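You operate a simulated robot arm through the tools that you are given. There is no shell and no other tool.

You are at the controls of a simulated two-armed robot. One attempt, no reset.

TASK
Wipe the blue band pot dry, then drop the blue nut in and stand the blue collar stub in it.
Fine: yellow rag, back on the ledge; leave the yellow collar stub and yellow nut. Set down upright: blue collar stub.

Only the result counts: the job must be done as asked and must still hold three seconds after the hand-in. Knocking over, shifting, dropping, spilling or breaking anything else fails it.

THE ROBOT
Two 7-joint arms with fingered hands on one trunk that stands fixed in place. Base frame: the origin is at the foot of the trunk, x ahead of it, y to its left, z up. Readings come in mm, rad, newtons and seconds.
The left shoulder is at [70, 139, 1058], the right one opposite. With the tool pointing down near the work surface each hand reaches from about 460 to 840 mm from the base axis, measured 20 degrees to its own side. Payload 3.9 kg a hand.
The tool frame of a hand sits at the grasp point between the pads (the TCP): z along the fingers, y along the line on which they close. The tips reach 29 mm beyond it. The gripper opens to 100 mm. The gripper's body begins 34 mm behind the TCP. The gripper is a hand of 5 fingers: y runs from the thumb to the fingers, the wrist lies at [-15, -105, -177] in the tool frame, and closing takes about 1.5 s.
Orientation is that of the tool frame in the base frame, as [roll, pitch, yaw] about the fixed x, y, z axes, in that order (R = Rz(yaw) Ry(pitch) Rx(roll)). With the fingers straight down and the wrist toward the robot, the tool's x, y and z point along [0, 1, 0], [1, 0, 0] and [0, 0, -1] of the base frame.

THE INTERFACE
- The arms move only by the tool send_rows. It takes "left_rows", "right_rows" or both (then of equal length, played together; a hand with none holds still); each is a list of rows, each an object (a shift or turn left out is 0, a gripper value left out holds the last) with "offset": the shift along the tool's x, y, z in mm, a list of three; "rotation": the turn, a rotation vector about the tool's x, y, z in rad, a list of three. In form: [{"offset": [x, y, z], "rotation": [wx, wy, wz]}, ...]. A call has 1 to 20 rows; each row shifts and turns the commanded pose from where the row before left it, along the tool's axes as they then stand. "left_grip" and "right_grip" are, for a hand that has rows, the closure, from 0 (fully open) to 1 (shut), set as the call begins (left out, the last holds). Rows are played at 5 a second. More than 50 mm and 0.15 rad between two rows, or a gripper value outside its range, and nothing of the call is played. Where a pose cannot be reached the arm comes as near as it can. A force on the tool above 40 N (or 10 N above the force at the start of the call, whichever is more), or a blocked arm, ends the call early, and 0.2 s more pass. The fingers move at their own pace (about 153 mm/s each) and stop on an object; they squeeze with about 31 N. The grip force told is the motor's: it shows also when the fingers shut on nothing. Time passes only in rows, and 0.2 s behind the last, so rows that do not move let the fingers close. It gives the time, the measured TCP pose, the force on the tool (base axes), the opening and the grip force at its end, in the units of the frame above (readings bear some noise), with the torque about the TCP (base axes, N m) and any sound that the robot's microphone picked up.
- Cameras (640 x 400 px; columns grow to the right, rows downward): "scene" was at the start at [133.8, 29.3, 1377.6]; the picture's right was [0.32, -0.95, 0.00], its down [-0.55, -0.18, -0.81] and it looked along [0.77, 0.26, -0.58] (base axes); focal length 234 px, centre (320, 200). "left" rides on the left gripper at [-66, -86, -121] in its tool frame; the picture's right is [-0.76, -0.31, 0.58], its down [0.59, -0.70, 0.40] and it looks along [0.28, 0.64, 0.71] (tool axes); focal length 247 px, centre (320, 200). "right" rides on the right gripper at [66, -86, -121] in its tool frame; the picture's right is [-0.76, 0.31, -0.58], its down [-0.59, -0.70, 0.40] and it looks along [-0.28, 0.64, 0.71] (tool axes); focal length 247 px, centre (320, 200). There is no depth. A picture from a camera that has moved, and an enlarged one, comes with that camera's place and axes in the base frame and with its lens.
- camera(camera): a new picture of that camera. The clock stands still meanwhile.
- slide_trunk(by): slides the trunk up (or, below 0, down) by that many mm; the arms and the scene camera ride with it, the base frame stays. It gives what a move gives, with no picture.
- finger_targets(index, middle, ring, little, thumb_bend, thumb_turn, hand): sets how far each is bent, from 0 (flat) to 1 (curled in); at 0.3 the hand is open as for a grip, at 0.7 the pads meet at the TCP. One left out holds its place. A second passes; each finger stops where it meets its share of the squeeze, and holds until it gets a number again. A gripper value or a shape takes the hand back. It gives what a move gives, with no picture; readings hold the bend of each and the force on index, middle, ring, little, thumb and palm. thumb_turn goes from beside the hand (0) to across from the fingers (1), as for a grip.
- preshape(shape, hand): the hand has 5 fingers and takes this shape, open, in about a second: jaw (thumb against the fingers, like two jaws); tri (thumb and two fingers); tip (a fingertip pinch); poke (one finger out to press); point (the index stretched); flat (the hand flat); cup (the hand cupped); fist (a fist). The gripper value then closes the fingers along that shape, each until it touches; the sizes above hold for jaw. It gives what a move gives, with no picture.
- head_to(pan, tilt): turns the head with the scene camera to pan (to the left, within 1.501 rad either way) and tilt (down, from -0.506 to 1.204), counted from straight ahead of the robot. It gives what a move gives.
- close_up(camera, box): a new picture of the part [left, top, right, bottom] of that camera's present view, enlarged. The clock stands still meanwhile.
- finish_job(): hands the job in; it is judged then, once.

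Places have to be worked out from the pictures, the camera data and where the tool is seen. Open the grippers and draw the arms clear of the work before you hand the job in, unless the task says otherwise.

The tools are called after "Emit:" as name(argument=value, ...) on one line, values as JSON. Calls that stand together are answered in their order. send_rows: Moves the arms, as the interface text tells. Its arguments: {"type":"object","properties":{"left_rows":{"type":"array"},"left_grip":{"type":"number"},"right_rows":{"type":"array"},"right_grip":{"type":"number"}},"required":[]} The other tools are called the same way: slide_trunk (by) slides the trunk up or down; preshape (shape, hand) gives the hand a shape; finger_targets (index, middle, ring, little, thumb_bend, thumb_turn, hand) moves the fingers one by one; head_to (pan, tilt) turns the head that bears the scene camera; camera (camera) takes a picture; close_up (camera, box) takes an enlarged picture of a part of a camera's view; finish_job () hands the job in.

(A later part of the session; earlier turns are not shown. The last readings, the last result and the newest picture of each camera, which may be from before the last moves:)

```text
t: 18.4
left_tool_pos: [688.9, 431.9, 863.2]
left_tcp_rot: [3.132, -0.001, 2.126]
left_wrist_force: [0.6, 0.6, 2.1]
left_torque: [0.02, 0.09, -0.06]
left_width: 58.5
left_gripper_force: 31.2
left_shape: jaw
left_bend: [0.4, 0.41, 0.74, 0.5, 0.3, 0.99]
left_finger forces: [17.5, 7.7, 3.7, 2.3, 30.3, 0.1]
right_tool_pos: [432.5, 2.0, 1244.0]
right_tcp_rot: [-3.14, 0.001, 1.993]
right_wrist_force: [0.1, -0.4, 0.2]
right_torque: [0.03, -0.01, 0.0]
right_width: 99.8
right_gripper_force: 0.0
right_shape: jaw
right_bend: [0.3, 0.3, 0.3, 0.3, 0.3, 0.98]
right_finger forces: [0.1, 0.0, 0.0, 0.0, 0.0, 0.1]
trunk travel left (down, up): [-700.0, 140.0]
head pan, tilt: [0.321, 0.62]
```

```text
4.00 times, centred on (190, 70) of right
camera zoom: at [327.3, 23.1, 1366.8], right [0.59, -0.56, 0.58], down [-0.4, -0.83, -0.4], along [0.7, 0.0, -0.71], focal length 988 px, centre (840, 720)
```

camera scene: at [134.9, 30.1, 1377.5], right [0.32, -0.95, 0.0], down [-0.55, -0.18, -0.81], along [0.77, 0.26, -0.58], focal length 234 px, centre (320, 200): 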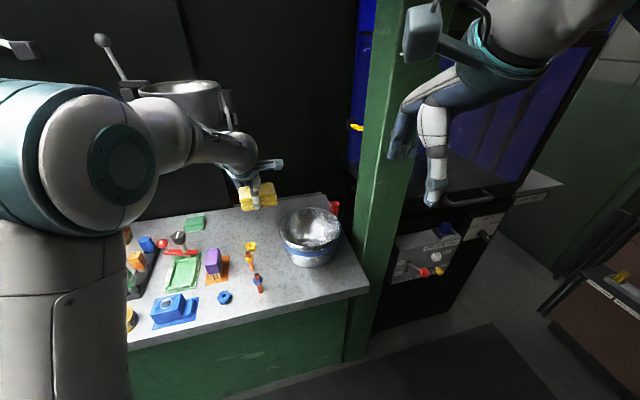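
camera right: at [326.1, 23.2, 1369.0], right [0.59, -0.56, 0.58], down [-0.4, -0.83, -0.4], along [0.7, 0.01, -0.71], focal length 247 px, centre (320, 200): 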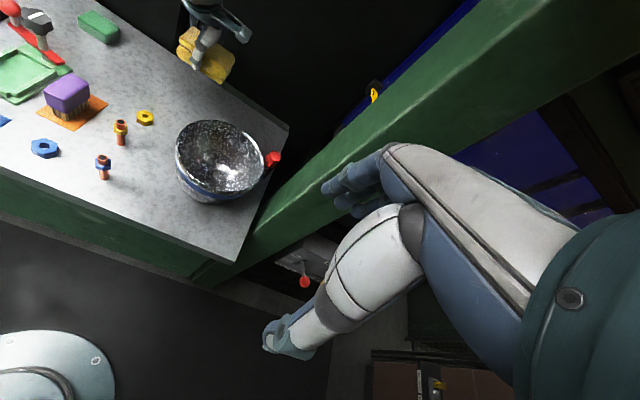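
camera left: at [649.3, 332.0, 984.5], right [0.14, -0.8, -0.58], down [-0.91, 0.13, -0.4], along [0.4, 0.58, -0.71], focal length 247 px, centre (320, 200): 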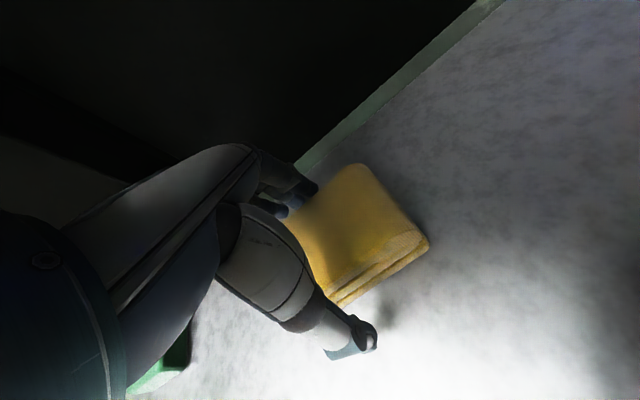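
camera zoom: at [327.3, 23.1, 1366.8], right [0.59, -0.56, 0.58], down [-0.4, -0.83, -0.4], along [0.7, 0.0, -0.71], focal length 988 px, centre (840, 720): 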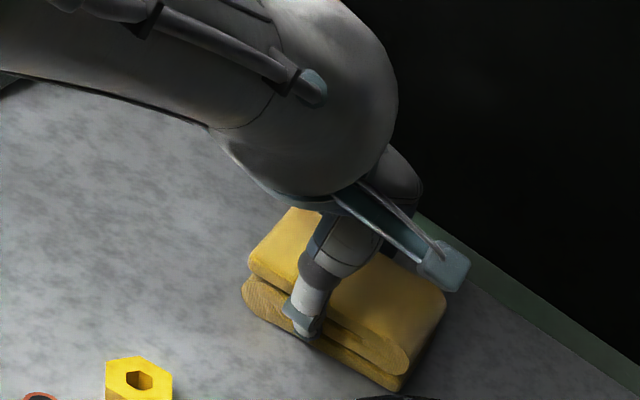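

The rag is re-gripped about 12 mm higher. I'll lift, pull back, then move over the pot centre at (609,219).

Emit:
send_rows(left_rows=[{"offset": [0, 0, -15]}, {"offset": [0, 0, -25]}, {"offset": [0, -15, -20]}, {"offset": [0, -20, -20]}, {"offset": [0, -20, -20]}, {"offset": [0, -20, -20]}, {"offset": [0, -20, -20]}, {}])

Emit:
camera(camera="left")

Emit:
close_up(camera="right", box=[100, 0, 300, 150])

```text
t: 20.2
left_tool_pos: [609.3, 382.5, 1000.6]
left_tcp_rot: [3.135, 0.0, 2.125]
left_wrist_force: [0.9, 0.3, -0.7]
left_torque: [0.03, -0.01, -0.03]
left_width: 58.2
left_gripper_force: 31.5
left_shape: jaw
left_bend: [0.4, 0.42, 0.74, 0.51, 0.3, 0.98]
left_finger forces: [17.2, 7.5, 3.6, 1.9, 30.0, 0.0]
right_tool_pos: [434.5, -0.5, 1244.8]
right_tcp_rot: [-3.141, 0.001, 1.993]
right_wrist_force: [-0.9, -0.5, -0.1]
right_torque: [-0.02, -0.01, -0.03]
right_width: 99.7
right_gripper_force: 0.1
right_shape: jaw
right_bend: [0.3, 0.3, 0.3, 0.3, 0.3, 0.98]
right_finger forces: [0.1, 0.1, 0.0, 0.0, 0.0, 0.0]
trunk travel left (down, up): [-700.0, 140.0]
head pan, tilt: [0.321, 0.62]
```

```text
taken
camera left: at [569.7, 282.0, 1121.8], right [0.14, -0.8, -0.58], down [-0.91, 0.13, -0.4], along [0.4, 0.58, -0.71], focal length 247 px, centre (320, 200)
```

left: 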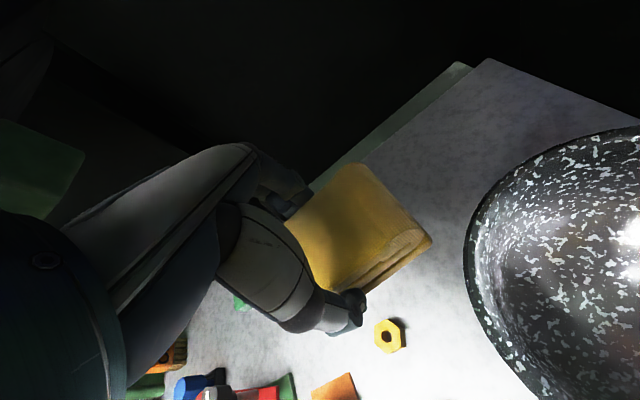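

```text
2.67 times, centred on (200, 75) of right
camera zoom: at [328.6, 23.7, 1366.4], right [0.59, -0.56, 0.58], down [-0.4, -0.83, -0.4], along [0.7, 0.0, -0.71], focal length 659 px, centre (640, 533)
```

zoom: 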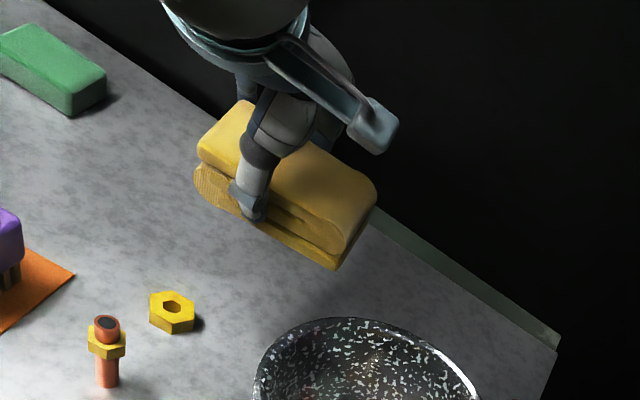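

The rag sits about 7 mm off toward the tool's −x. I'll move to (605,225,1003) so the rag is centred over the pot.

Emit:
send_rows(left_rows=[{"offset": [-32.9, -21.7, 0]}, {"offset": [-32.9, -21.7, 0]}, {"offset": [-32.9, -21.7, 0]}, {"offset": [-32.9, -21.7, 0]}, {}])

Emit:
camera(camera="left")

Emit:
camera(camera="right")

Emit:
camera(camera="scene")

```text
t: 21.4
left_tool_pos: [600.6, 230.5, 996.9]
left_tcp_rot: [-3.137, 0.016, 2.143]
left_wrist_force: [-0.4, 0.2, -0.6]
left_torque: [0.01, -0.01, 0.0]
left_width: 58.0
left_gripper_force: 30.7
left_shape: jaw
left_bend: [0.4, 0.42, 0.74, 0.51, 0.3, 0.98]
left_finger forces: [17.2, 7.5, 3.6, 1.8, 30.0, 0.0]
right_tool_pos: [431.3, 0.9, 1244.7]
right_tcp_rot: [-3.141, 0.001, 1.995]
right_wrist_force: [0.7, 0.1, 0.4]
right_torque: [0.01, -0.02, 0.04]
right_width: 99.7
right_gripper_force: 0.0
right_shape: jaw
right_bend: [0.3, 0.3, 0.3, 0.3, 0.3, 0.98]
right_finger forces: [0.1, 0.0, 0.0, 0.0, 0.0, 0.0]
trunk travel left (down, up): [-700.0, 140.0]
head pan, tilt: [0.321, 0.62]
```

```text
taken
camera left: at [562.8, 132.2, 1120.8], right [0.15, -0.81, -0.56], down [-0.91, 0.11, -0.41], along [0.39, 0.57, -0.72], focal length 247 px, centre (320, 200)
```

left: 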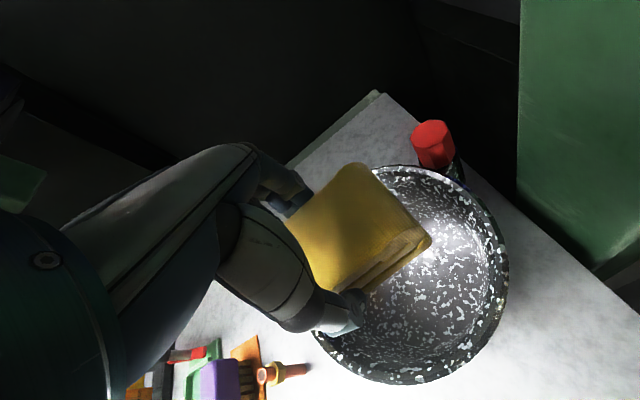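

```text
taken
camera right: at [327.7, 24.2, 1366.7], right [0.59, -0.56, 0.58], down [-0.4, -0.83, -0.4], along [0.7, 0.0, -0.71], focal length 247 px, centre (320, 200)
```

right: 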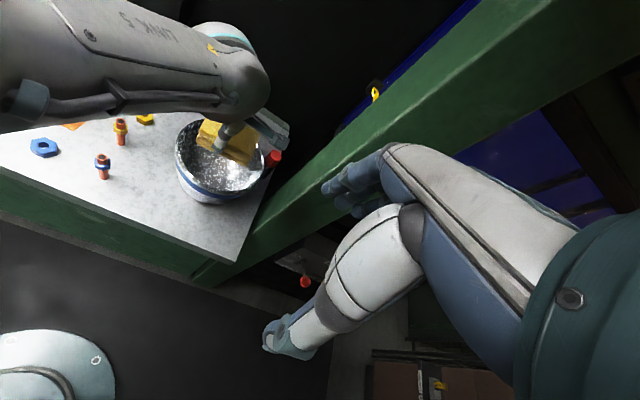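

```text
taken
camera scene: at [134.0, 30.3, 1377.6], right [0.32, -0.95, 0.0], down [-0.55, -0.18, -0.81], along [0.77, 0.26, -0.58], focal length 234 px, centre (320, 200)
```

scene: 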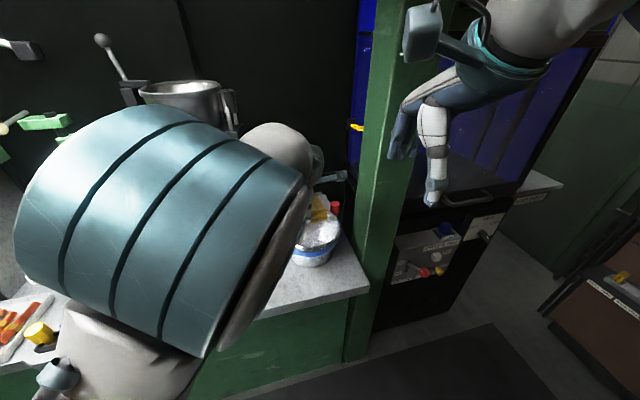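

The hand is over the pot but lags its command by a few mm because the arm is cramped at this height. I'll lower to z≈962 (rag bottom level with the rim) and re-check alignment.

Emit:
send_rows(left_rows=[{"offset": [0, 0, 19]}, {"offset": [0, 0, 19]}, {}, {}])

Emit:
camera(camera="left")

Emit:
close_up(camera="right", box=[150, 90, 310, 210])

```text
t: 22.4
left_tool_pos: [602.1, 228.9, 968.4]
left_tcp_rot: [3.137, 0.036, 2.141]
left_wrist_force: [-0.2, 0.0, -0.5]
left_torque: [-0.01, 0.0, 0.01]
left_width: 58.1
left_gripper_force: 31.2
left_shape: jaw
left_bend: [0.4, 0.42, 0.74, 0.51, 0.3, 0.98]
left_finger forces: [17.3, 7.4, 3.7, 1.7, 30.0, 0.0]
right_tool_pos: [432.0, 0.1, 1244.1]
right_tcp_rot: [-3.141, 0.0, 1.992]
right_wrist_force: [0.4, 0.2, 0.3]
right_torque: [-0.02, 0.03, 0.04]
right_width: 99.9
right_gripper_force: 0.1
right_shape: jaw
right_bend: [0.3, 0.3, 0.3, 0.3, 0.3, 0.98]
right_finger forces: [0.1, 0.1, 0.1, 0.0, 0.1, 0.1]
trunk travel left (down, up): [-700.0, 140.0]
head pan, tilt: [0.321, 0.62]
```

```text
taken
camera left: at [563.0, 131.8, 1092.8], right [0.16, -0.82, -0.55], down [-0.9, 0.11, -0.42], along [0.4, 0.56, -0.72], focal length 247 px, centre (320, 200)
```

left: 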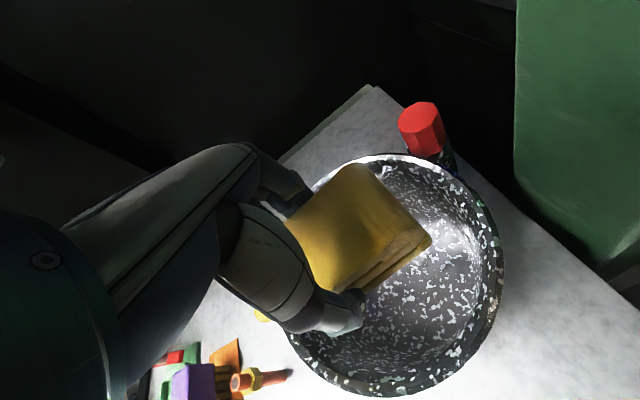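

```text
3.33 times, centred on (230, 150) of right
camera zoom: at [327.7, 23.3, 1366.7], right [0.59, -0.56, 0.58], down [-0.4, -0.83, -0.4], along [0.7, 0.0, -0.71], focal length 823 px, centre (620, 367)
```

zoom: 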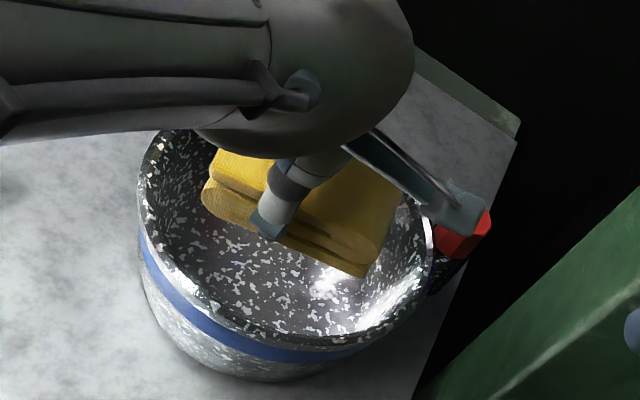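

The pose reads a slight tilt (pitch 0.036) and a few mm of lag. I'll wait a second to see if the arm settles.

Emit:
send_rows(left_rows=[{}, {}, {}, {}, {}])

```text
t: 23.6
left_tool_pos: [602.9, 231.0, 965.7]
left_tcp_rot: [-3.139, 0.03, 2.144]
left_wrist_force: [-0.1, -0.3, -0.9]
left_torque: [0.0, -0.01, -0.01]
left_width: 58.1
left_gripper_force: 31.1
left_shape: jaw
left_bend: [0.4, 0.42, 0.74, 0.51, 0.3, 0.98]
left_finger forces: [17.4, 7.5, 3.7, 1.7, 30.0, 0.1]
right_tool_pos: [432.9, 0.6, 1244.8]
right_tcp_rot: [3.141, 0.0, 1.994]
right_wrist_force: [0.7, 0.3, -0.6]
right_torque: [0.0, -0.02, 0.02]
right_width: 99.7
right_gripper_force: 0.0
right_shape: jaw
right_bend: [0.3, 0.3, 0.3, 0.3, 0.3, 0.98]
right_finger forces: [0.1, 0.0, 0.0, 0.1, 0.0, 0.1]
trunk travel left (down, up): [-700.0, 140.0]
head pan, tilt: [0.321, 0.62]
```

The elbow is folded high beside the head, and that pins the pose. Raising the trunk 120 mm would let the arm work lower relative to the shoulder, so I'll do that, with the hand rising straight up out of the pot mouth.

Emit:
slide_trunk(by=120)

Emit:
camera(camera="scene")

Emit:
camera(camera="left")

Emit:
camera(camera="right")

```text
t: 25.1
left_tool_pos: [601.2, 231.5, 1082.8]
left_tcp_rot: [-3.131, 0.029, 2.144]
left_wrist_force: [0.8, 0.8, -0.6]
left_torque: [0.02, -0.01, 0.03]
left_width: 58.0
left_gripper_force: 30.7
left_shape: jaw
left_bend: [0.4, 0.42, 0.74, 0.51, 0.3, 0.98]
left_finger forces: [17.3, 7.4, 3.5, 1.8, 30.1, 0.1]
right_tool_pos: [433.6, 1.2, 1365.4]
right_tcp_rot: [-3.141, 0.0, 1.993]
right_wrist_force: [-0.8, 0.0, -0.6]
right_torque: [0.0, -0.01, 0.04]
right_width: 100.0
right_gripper_force: 0.0
right_shape: jaw
right_bend: [0.3, 0.3, 0.3, 0.3, 0.3, 0.98]
right_finger forces: [0.0, 0.0, 0.1, 0.1, 0.0, 0.0]
trunk travel left (down, up): [-820.0, 20.0]
head pan, tilt: [0.321, 0.62]
```

```text
taken
camera scene: at [134.1, 29.3, 1497.6], right [0.32, -0.95, 0.0], down [-0.55, -0.18, -0.81], along [0.77, 0.26, -0.58], focal length 234 px, centre (320, 200)
```

scene: 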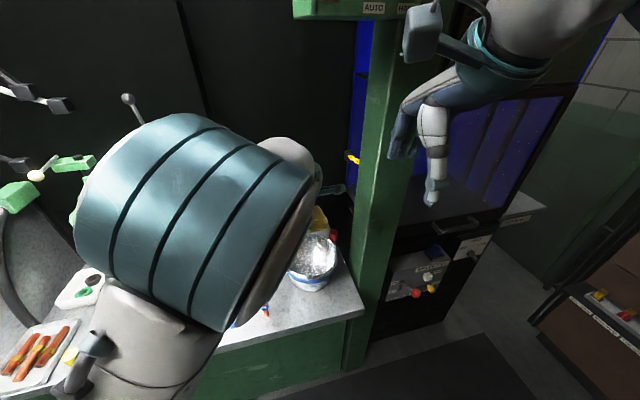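

```text
taken
camera left: at [563.8, 133.5, 1206.9], right [0.16, -0.82, -0.55], down [-0.91, 0.1, -0.41], along [0.39, 0.56, -0.73], focal length 247 px, centre (320, 200)
```

left: 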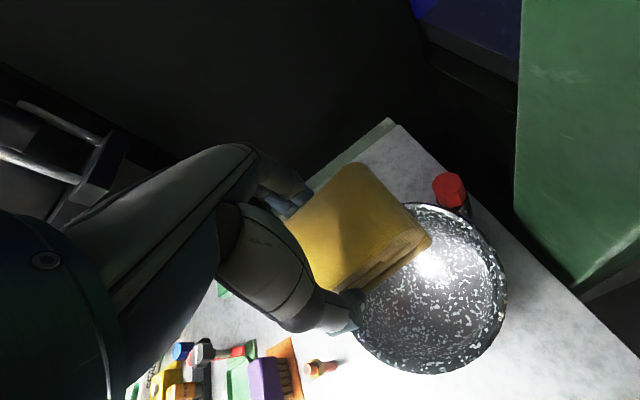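

```text
taken
camera right: at [327.8, 23.1, 1486.7], right [0.59, -0.56, 0.58], down [-0.4, -0.83, -0.4], along [0.7, 0.0, -0.71], focal length 247 px, centre (320, 200)
```

right: 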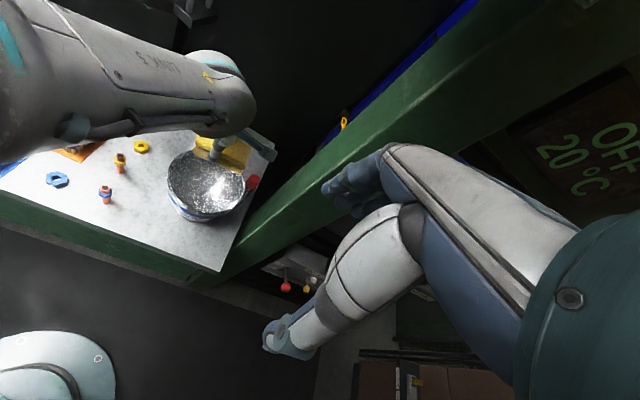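

The view is clear after the trunk lift. I'll lower the hand back to z≈965 and see whether it converges to the commanded pose.

Emit:
send_rows(left_rows=[{"offset": [0, 0, 29]}, {"offset": [0, 0, 29]}, {"offset": [0, 0, 29]}, {"offset": [0, 0, 29]}, {}, {}])

Emit:
camera(camera="left")

Emit:
camera(camera="scene")

```text
t: 26.5
left_tool_pos: [603.0, 236.4, 964.9]
left_tcp_rot: [-3.122, 0.045, 2.17]
left_wrist_force: [-0.3, -0.7, -0.5]
left_torque: [0.0, 0.02, 0.01]
left_width: 58.0
left_gripper_force: 31.5
left_shape: jaw
left_bend: [0.4, 0.42, 0.74, 0.51, 0.3, 0.98]
left_finger forces: [17.2, 7.3, 3.6, 1.7, 29.8, 0.0]
right_tool_pos: [432.3, 0.5, 1363.9]
right_tcp_rot: [-3.142, 0.001, 1.992]
right_wrist_force: [0.5, -0.4, 0.5]
right_torque: [0.02, -0.01, 0.01]
right_width: 99.9
right_gripper_force: 0.1
right_shape: jaw
right_bend: [0.3, 0.3, 0.3, 0.3, 0.3, 0.98]
right_finger forces: [0.0, 0.0, 0.1, 0.0, 0.0, 0.0]
trunk travel left (down, up): [-820.0, 20.0]
head pan, tilt: [0.321, 0.62]
```

```text
taken
camera left: at [567.2, 140.8, 1092.5], right [0.18, -0.83, -0.54], down [-0.91, 0.07, -0.41], along [0.38, 0.56, -0.74], focal length 247 px, centre (320, 200)
```

left: 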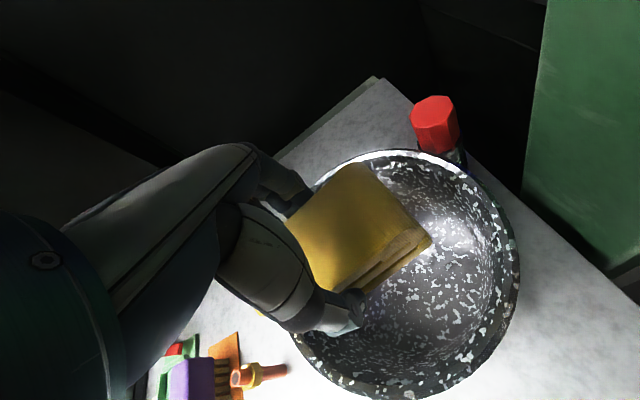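

```text
taken
camera scene: at [133.9, 29.3, 1497.6], right [0.32, -0.95, 0.0], down [-0.55, -0.18, -0.81], along [0.77, 0.26, -0.58], focal length 234 px, centre (320, 200)
```

scene: 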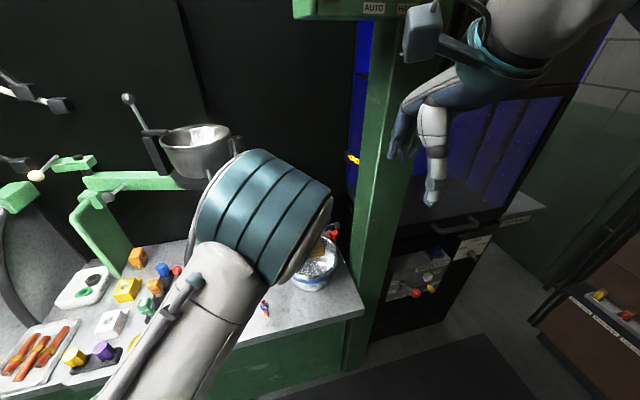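

The residual tilt grew, so the cause is probably a wrist or elbow limit at this yaw. I'll rise clear and try turning the hand so the wrist comes more from the left (yaw ≈1.75), watching the residual.

Emit:
send_rows(left_rows=[{"offset": [0, 0, -20]}, {"offset": [0, 0, -20]}, {"rotation": [0, 0, 0.125]}, {"rotation": [0, 0, 0.125]}, {"rotation": [0, 0, 0.125]}, {}, {}])

Emit:
camera(camera="scene")

```text
t: 28.1
left_tool_pos: [601.2, 225.7, 1005.4]
left_tcp_rot: [3.134, -0.005, 1.749]
left_wrist_force: [-0.3, -1.0, -0.5]
left_torque: [0.02, 0.02, 0.05]
left_width: 58.0
left_gripper_force: 31.5
left_shape: jaw
left_bend: [0.4, 0.42, 0.74, 0.51, 0.3, 0.98]
left_finger forces: [17.3, 7.4, 3.6, 1.6, 29.9, 0.0]
right_tool_pos: [431.8, 0.7, 1364.9]
right_tcp_rot: [-3.141, 0.0, 1.992]
right_wrist_force: [-0.4, -0.4, -0.5]
right_torque: [-0.02, -0.02, -0.03]
right_width: 99.5
right_gripper_force: 0.0
right_shape: jaw
right_bend: [0.3, 0.3, 0.3, 0.3, 0.3, 0.98]
right_finger forces: [0.1, 0.1, 0.0, 0.0, 0.1, 0.0]
trunk travel left (down, up): [-820.0, 20.0]
head pan, tilt: [0.321, 0.62]
```

```text
taken
camera scene: at [134.0, 29.9, 1497.6], right [0.32, -0.95, 0.0], down [-0.55, -0.18, -0.81], along [0.77, 0.26, -0.58], focal length 234 px, centre (320, 200)
```

scene: 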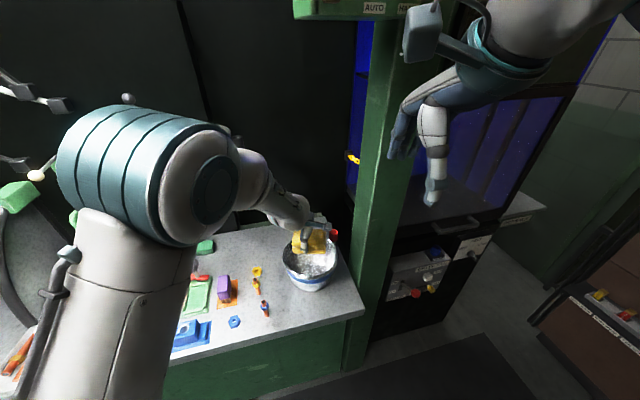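

The residual is gone at yaw 1.749, with the TCP at (601,226,1005) and the rag centred over about (605,219). I'll inspect alignment with all cameras before entering.

Emit:
camera(camera="left")

Emit:
close_up(camera="right", box=[140, 110, 300, 230])

Emit:
close_up(camera="scene", box=[265, 205, 355, 300])

```text
taken
camera left: at [528.7, 146.3, 1126.0], right [-0.16, -0.8, -0.58], down [-0.79, 0.46, -0.4], along [0.59, 0.4, -0.71], focal length 247 px, centre (320, 200)
```

left: 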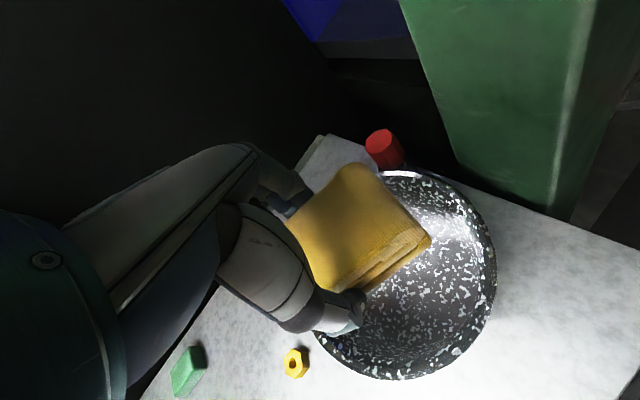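

```text
3.33 times, centred on (220, 170) of right
camera zoom: at [327.8, 23.7, 1486.7], right [0.59, -0.56, 0.58], down [-0.4, -0.83, -0.4], along [0.7, 0.0, -0.71], focal length 823 px, centre (653, 300)
```

zoom: 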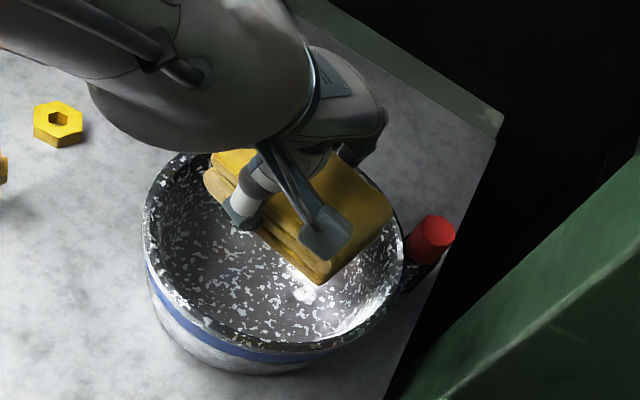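

```text
4.21 times, centred on (310, 252) of scene
camera zoom: at [134.0, 29.9, 1497.6], right [0.32, -0.95, 0.0], down [-0.55, -0.18, -0.81], along [0.77, 0.26, -0.58], focal length 987 px, centre (362, -21)
```

zoom: 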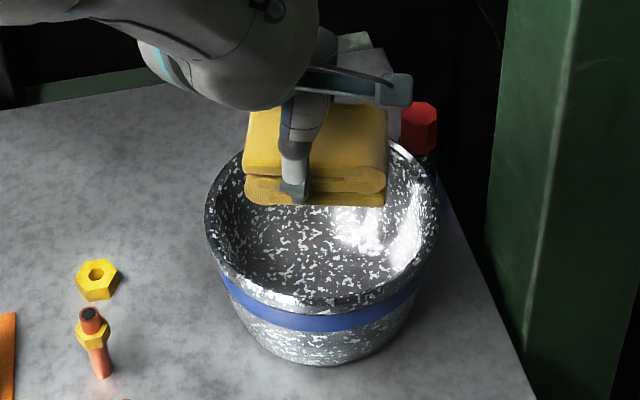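

Alignment looks good. The pot tapers to about a 55 mm base radius, so I'll lower the rag slowly and feel for contact.

Emit:
send_rows(left_rows=[{"offset": [-2, 5, 20]}, {"offset": [0, 0, 20]}, {"offset": [0, 0, 20]}, {"offset": [0, 0, 20]}, {"offset": [0, 0, 15]}, {}])

Emit:
close_up(camera="right", box=[140, 110, 300, 230])

Emit:
camera(camera="left")

Emit:
close_up(camera="scene", box=[265, 205, 355, 300])

```text
t: 29.5
left_tool_pos: [606.6, 227.8, 912.8]
left_tcp_rot: [3.133, -0.003, 1.753]
left_wrist_force: [-0.6, 0.6, -0.9]
left_torque: [-0.03, -0.04, -0.05]
left_width: 58.0
left_gripper_force: 31.0
left_shape: jaw
left_bend: [0.4, 0.42, 0.74, 0.51, 0.3, 0.98]
left_finger forces: [17.2, 7.4, 3.7, 1.5, 29.9, 0.0]
right_tool_pos: [432.2, -0.1, 1364.6]
right_tcp_rot: [3.141, 0.001, 1.994]
right_wrist_force: [-0.5, 0.1, -0.1]
right_torque: [0.03, 0.0, 0.03]
right_width: 99.9
right_gripper_force: 0.1
right_shape: jaw
right_bend: [0.3, 0.3, 0.3, 0.3, 0.3, 0.98]
right_finger forces: [0.1, 0.0, 0.1, 0.0, 0.0, 0.0]
trunk travel left (down, up): [-820.0, 20.0]
head pan, tilt: [0.321, 0.62]
```

```text
3.33 times, centred on (220, 170) of right
camera zoom: at [327.2, 23.0, 1486.8], right [0.59, -0.56, 0.58], down [-0.4, -0.83, -0.4], along [0.7, 0.01, -0.71], focal length 823 px, centre (653, 300)
```

zoom: 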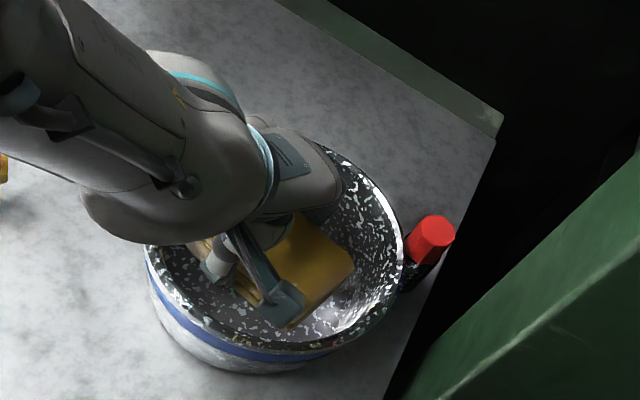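

```text
taken
camera left: at [532.4, 147.4, 1034.0], right [-0.16, -0.8, -0.58], down [-0.79, 0.45, -0.4], along [0.59, 0.4, -0.71], focal length 247 px, centre (320, 200)
```

left: 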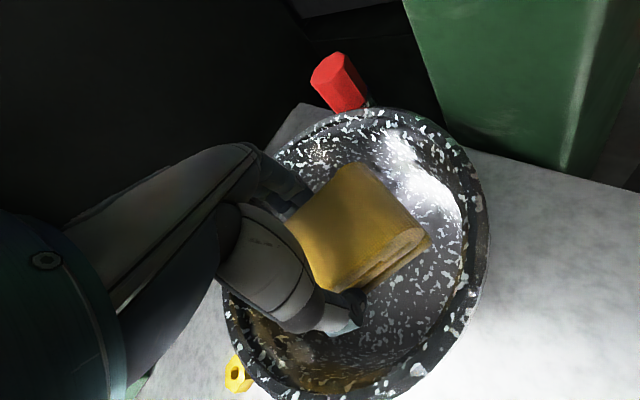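

```text
4.21 times, centred on (310, 252) of scene
camera zoom: at [133.5, 29.1, 1497.7], right [0.32, -0.95, 0.0], down [-0.55, -0.18, -0.81], along [0.77, 0.26, -0.58], focal length 987 px, centre (362, -21)
```

zoom: 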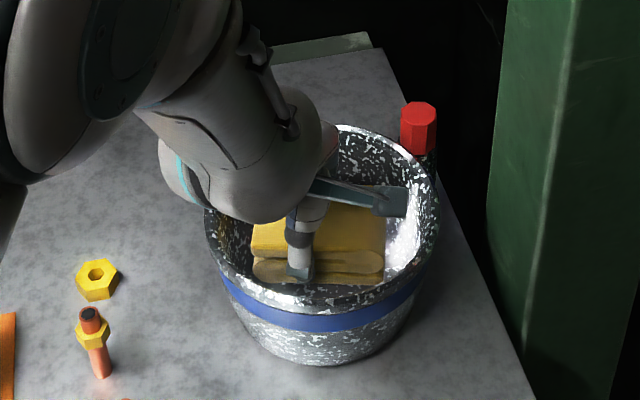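

There's no contact yet with the rag bottom at z≈869. I'll continue down gently.

Emit:
send_rows(left_rows=[{"offset": [0, 0, 10]}, {"offset": [0, 0, 10]}, {"offset": [0, 0, 6]}, {}])

```text
t: 30.5
left_tool_pos: [607.1, 224.2, 885.9]
left_tcp_rot: [3.133, -0.004, 1.752]
left_wrist_force: [-0.4, 0.4, -0.7]
left_torque: [0.03, -0.06, 0.0]
left_width: 58.1
left_gripper_force: 31.1
left_shape: jaw
left_bend: [0.4, 0.42, 0.74, 0.51, 0.3, 0.98]
left_finger forces: [17.3, 7.4, 3.6, 1.6, 29.8, 0.0]
right_tool_pos: [433.0, -0.6, 1364.1]
right_tcp_rot: [-3.141, 0.0, 1.994]
right_wrist_force: [-0.1, -0.4, 0.2]
right_torque: [-0.01, -0.03, 0.01]
right_width: 99.6
right_gripper_force: 0.0
right_shape: jaw
right_bend: [0.3, 0.3, 0.3, 0.3, 0.3, 0.98]
right_finger forces: [0.1, 0.0, 0.1, 0.1, 0.0, 0.0]
trunk travel left (down, up): [-820.0, 20.0]
head pan, tilt: [0.321, 0.62]
```

Still free at z 886. I'll go further down in 4 mm steps.

Emit:
send_rows(left_rows=[{"offset": [0, 0, 4]}, {"offset": [0, 0, 4]}, {"offset": [0, 0, 4]}, {}])

Emit:
camera(camera="left")

Emit:
close_up(camera="scene", box=[265, 205, 355, 300])

```text
t: 31.5
left_tool_pos: [607.5, 226.6, 874.0]
left_tcp_rot: [3.131, -0.003, 1.752]
left_wrist_force: [-0.3, -0.4, 2.9]
left_torque: [-0.02, 0.14, -0.04]
left_width: 58.0
left_gripper_force: 31.7
left_shape: jaw
left_bend: [0.4, 0.42, 0.74, 0.51, 0.3, 0.98]
left_finger forces: [17.5, 7.5, 3.7, 1.6, 30.3, 0.0]
right_tool_pos: [433.1, 0.7, 1364.8]
right_tcp_rot: [3.141, 0.0, 1.993]
right_wrist_force: [-0.1, 0.1, -0.2]
right_torque: [0.03, 0.0, -0.03]
right_width: 99.8
right_gripper_force: 0.1
right_shape: jaw
right_bend: [0.3, 0.3, 0.3, 0.3, 0.3, 0.98]
right_finger forces: [0.1, 0.0, 0.0, 0.0, 0.1, 0.1]
trunk travel left (down, up): [-820.0, 20.0]
head pan, tilt: [0.321, 0.62]
```

```text
taken
camera left: at [534.2, 145.9, 994.4], right [-0.16, -0.8, -0.58], down [-0.79, 0.45, -0.4], along [0.59, 0.4, -0.71], focal length 247 px, centre (320, 200)
```

left: 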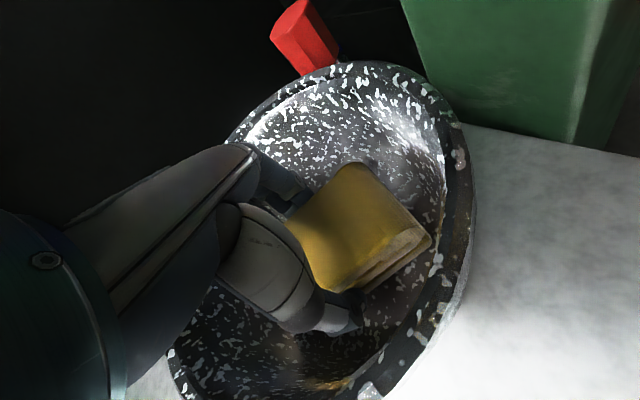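

```text
4.21 times, centred on (310, 252) of scene
camera zoom: at [133.6, 29.1, 1497.7], right [0.32, -0.95, 0.0], down [-0.55, -0.18, -0.81], along [0.77, 0.26, -0.58], focal length 987 px, centre (362, -21)
```

zoom: 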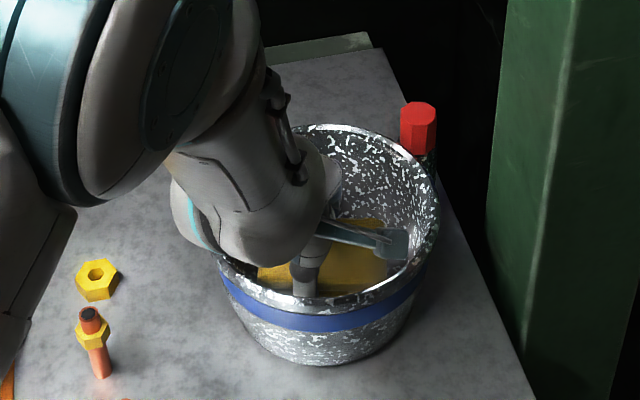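

First contact comes at TCP z≈874 with about 3 N: the rag is on the pot floor, or its corners are on the lower wall. I'll slide 8 mm sideways and read the forces to tell which.

Emit:
send_rows(left_rows=[{"offset": [0, 4, 1]}, {"offset": [0, 4, 0]}, {}])

Emit:
send_rows(left_rows=[{"offset": [0, -4, 0]}, {"offset": [0, -4, 0]}, {"offset": [0, -4, 0]}, {"offset": [0, -4, 0]}, {}])

```text
t: 32.3
left_tool_pos: [616.0, 225.6, 874.8]
left_tcp_rot: [3.132, -0.003, 1.751]
left_wrist_force: [-3.6, -2.7, 4.6]
left_torque: [0.01, 0.22, 0.01]
left_width: 58.1
left_gripper_force: 31.3
left_shape: jaw
left_bend: [0.4, 0.42, 0.74, 0.51, 0.3, 0.98]
left_finger forces: [16.9, 7.5, 3.6, 5.4, 31.7, 0.0]
right_tool_pos: [430.9, -0.6, 1364.2]
right_tcp_rot: [3.139, 0.001, 1.993]
right_wrist_force: [0.0, -1.3, -0.5]
right_torque: [0.01, 0.02, 0.01]
right_width: 99.7
right_gripper_force: 0.1
right_shape: jaw
right_bend: [0.3, 0.3, 0.3, 0.3, 0.3, 0.98]
right_finger forces: [0.0, 0.0, 0.1, 0.0, 0.0, 0.0]
trunk travel left (down, up): [-820.0, 20.0]
head pan, tilt: [0.321, 0.62]
```

```text
t: 33.5
left_tool_pos: [601.4, 223.3, 872.9]
left_tcp_rot: [3.131, -0.001, 1.752]
left_wrist_force: [5.4, 1.8, 9.6]
left_torque: [0.02, 0.09, 0.05]
left_width: 57.9
left_gripper_force: 30.7
left_shape: jaw
left_bend: [0.4, 0.42, 0.74, 0.51, 0.3, 0.98]
left_finger forces: [20.4, 9.2, 4.5, 2.0, 29.9, 0.0]
right_tool_pos: [430.9, -0.7, 1364.6]
right_tcp_rot: [3.141, 0.002, 1.994]
right_wrist_force: [0.2, 0.3, 0.8]
right_torque: [0.01, -0.01, -0.02]
right_width: 99.9
right_gripper_force: 0.0
right_shape: jaw
right_bend: [0.3, 0.3, 0.3, 0.3, 0.3, 0.98]
right_finger forces: [0.0, 0.0, 0.0, 0.0, 0.0, 0.1]
trunk travel left (down, up): [-820.0, 20.0]
head pan, tilt: [0.321, 0.62]
```

Both directions give side forces of 4–6 N, so the rag is brushing floor and walls together. I'll lift clear and see whether wiping changes the pot's appearance, and that the pot hasn't moved.

Emit:
send_rows(left_rows=[{"offset": [0, 5, -5]}, {"offset": [0, 3, -25]}, {"offset": [0, -5, -30]}, {"offset": [2, 0, -35]}, {"offset": [0, 0, -38]}, {}, {}])

Emit:
camera(camera="left")

Emit:
close_up(camera="right", box=[140, 110, 300, 230])

Emit:
close_up(camera="scene", box=[265, 205, 355, 300])

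```text
t: 35.1
left_tool_pos: [599.7, 227.5, 1002.7]
left_tcp_rot: [3.134, -0.001, 1.752]
left_wrist_force: [-0.3, 0.3, -0.6]
left_torque: [-0.01, 0.03, -0.01]
left_width: 57.6
left_gripper_force: 30.5
left_shape: jaw
left_bend: [0.4, 0.42, 0.74, 0.51, 0.3, 0.98]
left_finger forces: [17.4, 8.1, 3.9, 1.2, 30.5, 0.1]
right_tool_pos: [432.1, 0.8, 1364.0]
right_tcp_rot: [-3.141, 0.0, 1.993]
right_wrist_force: [0.2, 0.1, -0.8]
right_torque: [0.0, 0.02, 0.02]
right_width: 99.8
right_gripper_force: 0.0
right_shape: jaw
right_bend: [0.3, 0.3, 0.3, 0.3, 0.3, 0.98]
right_finger forces: [0.0, 0.1, 0.0, 0.0, 0.0, 0.0]
trunk travel left (down, up): [-820.0, 20.0]
head pan, tilt: [0.321, 0.62]
```

```text
taken
camera left: at [525.9, 147.7, 1124.5], right [-0.16, -0.8, -0.58], down [-0.8, 0.45, -0.4], along [0.58, 0.4, -0.71], focal length 247 px, centre (320, 200)
```

left: 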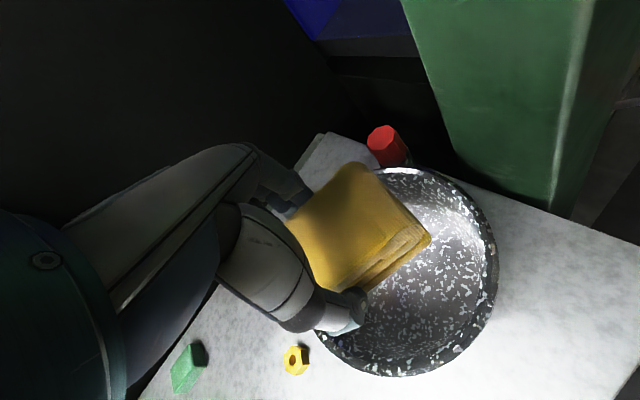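

```text
3.33 times, centred on (220, 170) of right
camera zoom: at [327.9, 23.2, 1486.6], right [0.59, -0.56, 0.58], down [-0.4, -0.83, -0.4], along [0.7, 0.0, -0.71], focal length 823 px, centre (653, 300)
```

zoom: 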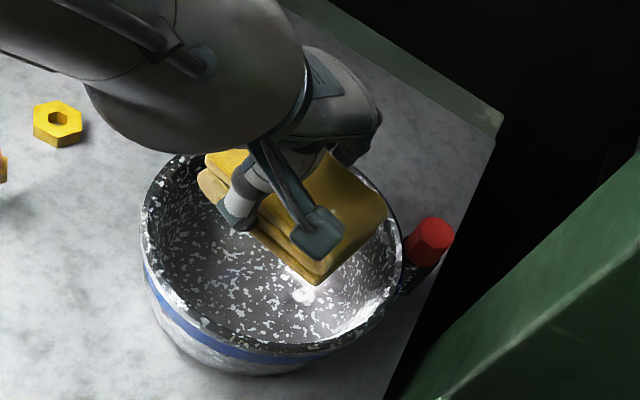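

```text
4.21 times, centred on (310, 252) of scene
camera zoom: at [134.1, 29.4, 1497.6], right [0.32, -0.95, 0.0], down [-0.55, -0.18, -0.81], along [0.77, 0.26, -0.58], focal length 987 px, centre (362, -21)
```

zoom: 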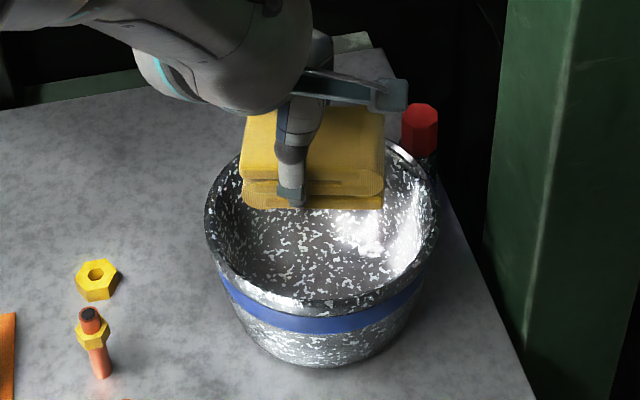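

The pot hasn't moved. I'll shift the hand away to the left to expose the full interior and compare it with the first views.

Emit:
send_rows(left_rows=[{"offset": [35, -8, -10]}, {"offset": [35, -8, -10]}, {"offset": [35, -8, -10]}, {"offset": [30, -8, -10]}, {}])

Emit:
close_up(camera="right", box=[155, 135, 275, 230])

Emit:
close_up(camera="scene", box=[265, 205, 355, 300])

Emit:
camera(camera="left")

```text
t: 36.3
left_tool_pos: [546.4, 351.6, 1043.2]
left_tcp_rot: [3.133, -0.003, 1.752]
left_wrist_force: [-0.4, 0.4, -1.2]
left_torque: [0.0, 0.02, -0.02]
left_width: 57.7
left_gripper_force: 30.7
left_shape: jaw
left_bend: [0.4, 0.42, 0.74, 0.51, 0.3, 0.98]
left_finger forces: [17.1, 8.0, 3.8, 1.1, 30.0, 0.0]
right_tool_pos: [433.6, -1.2, 1364.9]
right_tcp_rot: [-3.14, -0.001, 1.993]
right_wrist_force: [-0.8, -0.6, -0.8]
right_torque: [0.0, 0.01, -0.01]
right_width: 99.9
right_gripper_force: 0.0
right_shape: jaw
right_bend: [0.3, 0.3, 0.3, 0.3, 0.3, 0.98]
right_finger forces: [0.0, 0.0, 0.1, 0.1, 0.1, 0.0]
trunk travel left (down, up): [-820.0, 20.0]
head pan, tilt: [0.321, 0.62]
```

```text
4.21 times, centred on (215, 182) of right
camera zoom: at [328.2, 22.1, 1486.6], right [0.59, -0.56, 0.58], down [-0.4, -0.83, -0.4], along [0.7, 0.01, -0.71], focal length 1040 px, centre (762, 274)
```

zoom: 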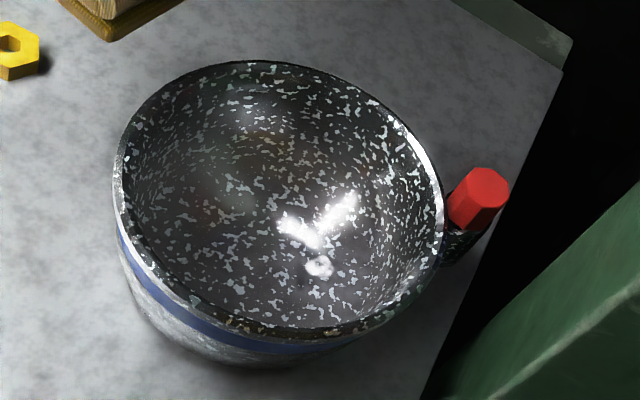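

```text
4.21 times, centred on (310, 252) of scene
camera zoom: at [134.5, 28.3, 1497.6], right [0.32, -0.95, 0.0], down [-0.55, -0.18, -0.81], along [0.77, 0.26, -0.58], focal length 987 px, centre (362, -21)
```

zoom: 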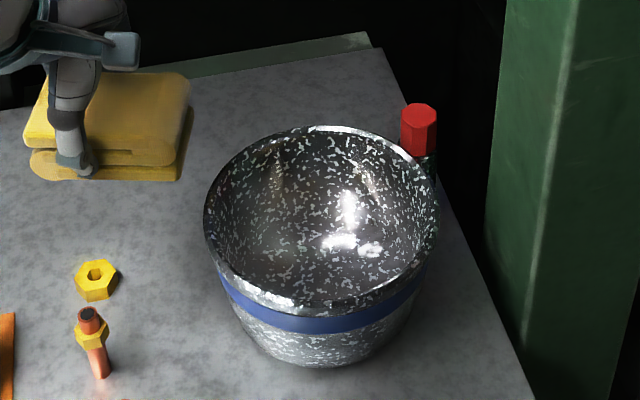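

```text
taken
camera left: at [473.4, 273.5, 1164.6], right [-0.16, -0.8, -0.58], down [-0.79, 0.46, -0.4], along [0.58, 0.4, -0.71], focal length 247 px, centre (320, 200)
```

left: 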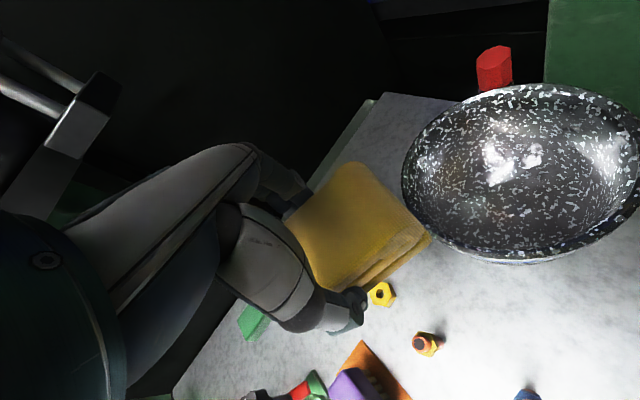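

A small distinct white blob near the pot floor, on the right side, persists in all views. I'll zoom in hard to see whether it is water.

Emit:
close_up(camera="right", box=[195, 170, 235, 205])

Emit:
close_up(camera="scene", box=[300, 240, 340, 275])

Emit:
close_up(camera="left", box=[400, 80, 640, 270])

```text
11.43 times, centred on (215, 188) of right
camera zoom: at [328.2, 22.1, 1486.6], right [0.59, -0.56, 0.58], down [-0.4, -0.83, -0.4], along [0.7, 0.01, -0.71], focal length 2823 px, centre (1520, 343)
```

zoom: 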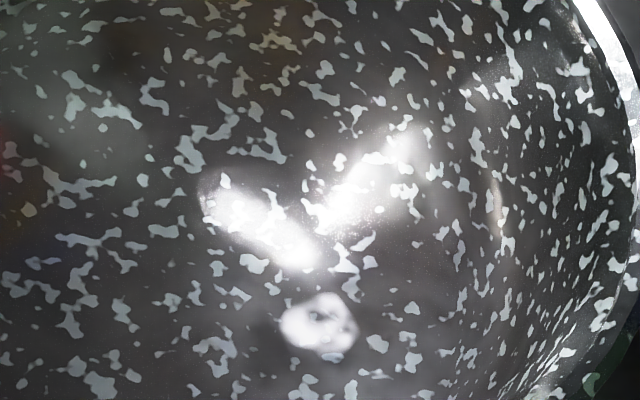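

```text
11.43 times, centred on (320, 258) of scene
camera zoom: at [134.5, 28.3, 1497.6], right [0.32, -0.95, 0.0], down [-0.55, -0.18, -0.81], along [0.77, 0.26, -0.58], focal length 2679 px, centre (320, -457)
```

zoom: 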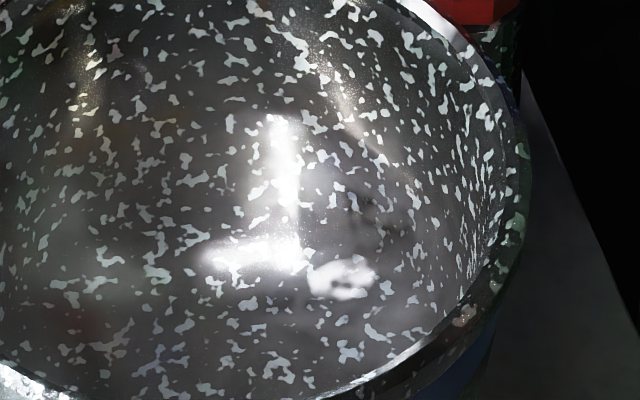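

```text
2.11 times, centred on (520, 175) of left
camera zoom: at [473.4, 273.5, 1164.6], right [-0.16, -0.8, -0.58], down [-0.79, 0.46, -0.4], along [0.58, 0.4, -0.71], focal length 520 px, centre (-101, 253)
```

zoom: 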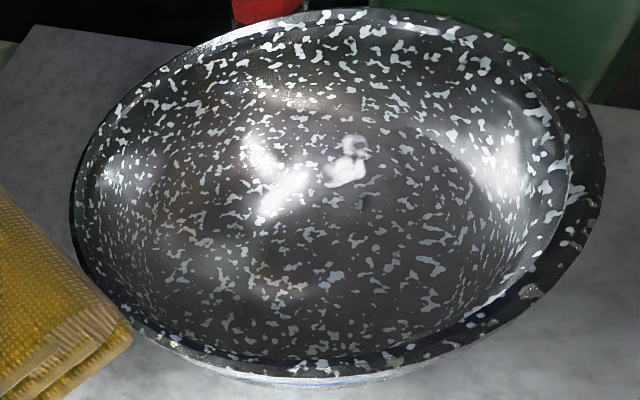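

That blob triangulates to a point floating inside the pot, so it is only a reflection in the shiny bowl. To plan the strokes, I'll look more closely at the pot's base profile.

Emit:
close_up(camera="scene", box=[280, 230, 345, 300])

Emit:
close_up(camera="right", box=[160, 140, 260, 230])

```text
5.71 times, centred on (312, 265) of scene
camera zoom: at [134.5, 28.3, 1497.6], right [0.32, -0.95, 0.0], down [-0.55, -0.18, -0.81], along [0.77, 0.26, -0.58], focal length 1340 px, centre (363, -171)
```

zoom: 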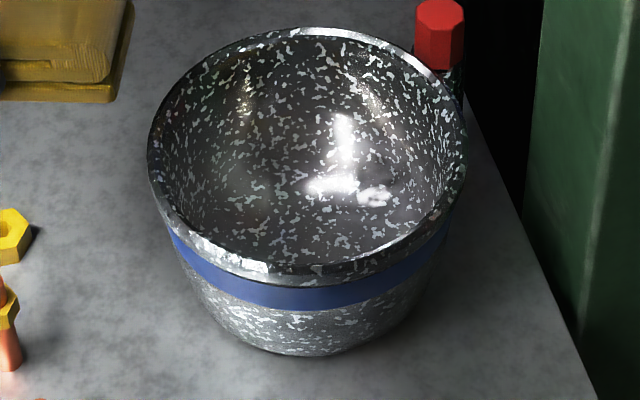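

```text
4.44 times, centred on (210, 185) of right
camera zoom: at [328.2, 22.1, 1486.6], right [0.59, -0.56, 0.58], down [-0.4, -0.83, -0.4], along [0.7, 0.01, -0.71], focal length 1098 px, centre (809, 267)
```

zoom: 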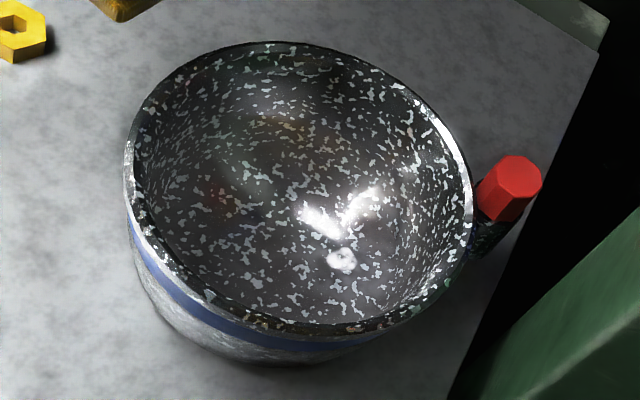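

The pot has a rounded bowl bottom about 58–62 mm in radius, so the rag nearly fills it. I'll go back in, press lightly on the bottom and then twist and sweep.

Emit:
send_rows(left_rows=[{"offset": [-33.75, 8, 10]}, {"offset": [-33.75, 8, 10]}, {"offset": [-33.75, 8, 10]}, {"offset": [-33.75, 8, 10]}, {"offset": [0, 6, 20]}, {"offset": [0, 0, 25]}, {"offset": [0, 0, 25]}, {"offset": [0, 0, 20]}, {"offset": [0, 0, 20]}, {"offset": [0, 0, 10]}, {"offset": [0, 0, 5]}, {}])

```text
t: 38.9
left_tool_pos: [609.5, 227.2, 879.2]
left_tcp_rot: [3.134, -0.002, 1.752]
left_wrist_force: [-1.0, -1.0, -0.9]
left_torque: [-0.01, 0.01, -0.02]
left_width: 57.7
left_gripper_force: 30.5
left_shape: jaw
left_bend: [0.4, 0.42, 0.74, 0.51, 0.3, 0.98]
left_finger forces: [16.7, 7.8, 3.7, 1.8, 29.5, 0.0]
right_tool_pos: [433.5, 0.2, 1364.6]
right_tcp_rot: [3.141, 0.001, 1.993]
right_wrist_force: [-0.5, -0.6, -0.7]
right_torque: [-0.03, 0.03, -0.01]
right_width: 99.7
right_gripper_force: 0.1
right_shape: jaw
right_bend: [0.3, 0.3, 0.3, 0.3, 0.3, 0.98]
right_finger forces: [0.1, 0.1, 0.0, 0.1, 0.1, 0.0]
trunk travel left (down, up): [-820.0, 20.0]
head pan, tilt: [0.321, 0.62]
```

I'm free at z 879 and centred at (609,227). I'll probe down in 2–3 mm steps.

Emit:
send_rows(left_rows=[{"offset": [0, 0, 3]}, {"offset": [0, 0, 2]}, {}])

Emit:
send_rows(left_rows=[{"offset": [0, 0, 2]}, {"offset": [0, 0, 2]}, {}])

```text
t: 39.7
left_tool_pos: [608.2, 227.2, 874.5]
left_tcp_rot: [3.135, -0.003, 1.752]
left_wrist_force: [0.0, -1.1, 0.0]
left_torque: [-0.01, 0.01, -0.03]
left_width: 57.7
left_gripper_force: 31.2
left_shape: jaw
left_bend: [0.4, 0.42, 0.74, 0.51, 0.3, 0.98]
left_finger forces: [16.8, 7.8, 3.7, 1.9, 29.5, 0.0]
right_tool_pos: [431.8, -1.1, 1364.9]
right_tcp_rot: [-3.141, 0.002, 1.993]
right_wrist_force: [0.5, 0.8, 1.0]
right_torque: [0.02, 0.01, 0.01]
right_width: 99.6
right_gripper_force: 0.0
right_shape: jaw
right_bend: [0.3, 0.3, 0.3, 0.3, 0.3, 0.98]
right_finger forces: [0.0, 0.0, 0.0, 0.1, 0.0, 0.1]
trunk travel left (down, up): [-820.0, 20.0]
head pan, tilt: [0.321, 0.62]
```

```text
t: 40.5
left_tool_pos: [609.2, 225.6, 873.5]
left_tcp_rot: [3.129, -0.003, 1.754]
left_wrist_force: [1.1, 1.2, 11.0]
left_torque: [0.01, 0.28, -0.04]
left_width: 57.5
left_gripper_force: 31.1
left_shape: jaw
left_bend: [0.4, 0.42, 0.74, 0.51, 0.3, 0.98]
left_finger forces: [18.4, 8.1, 4.3, 2.7, 30.3, 0.0]
right_tool_pos: [431.7, -0.6, 1365.4]
right_tcp_rot: [-3.141, 0.0, 1.994]
right_wrist_force: [0.7, 0.1, 0.3]
right_torque: [-0.01, -0.04, -0.01]
right_width: 100.0
right_gripper_force: 0.0
right_shape: jaw
right_bend: [0.3, 0.3, 0.3, 0.3, 0.3, 0.98]
right_finger forces: [0.0, 0.1, 0.1, 0.0, 0.1, 0.0]
trunk travel left (down, up): [-820.0, 20.0]
head pan, tilt: [0.321, 0.62]
```

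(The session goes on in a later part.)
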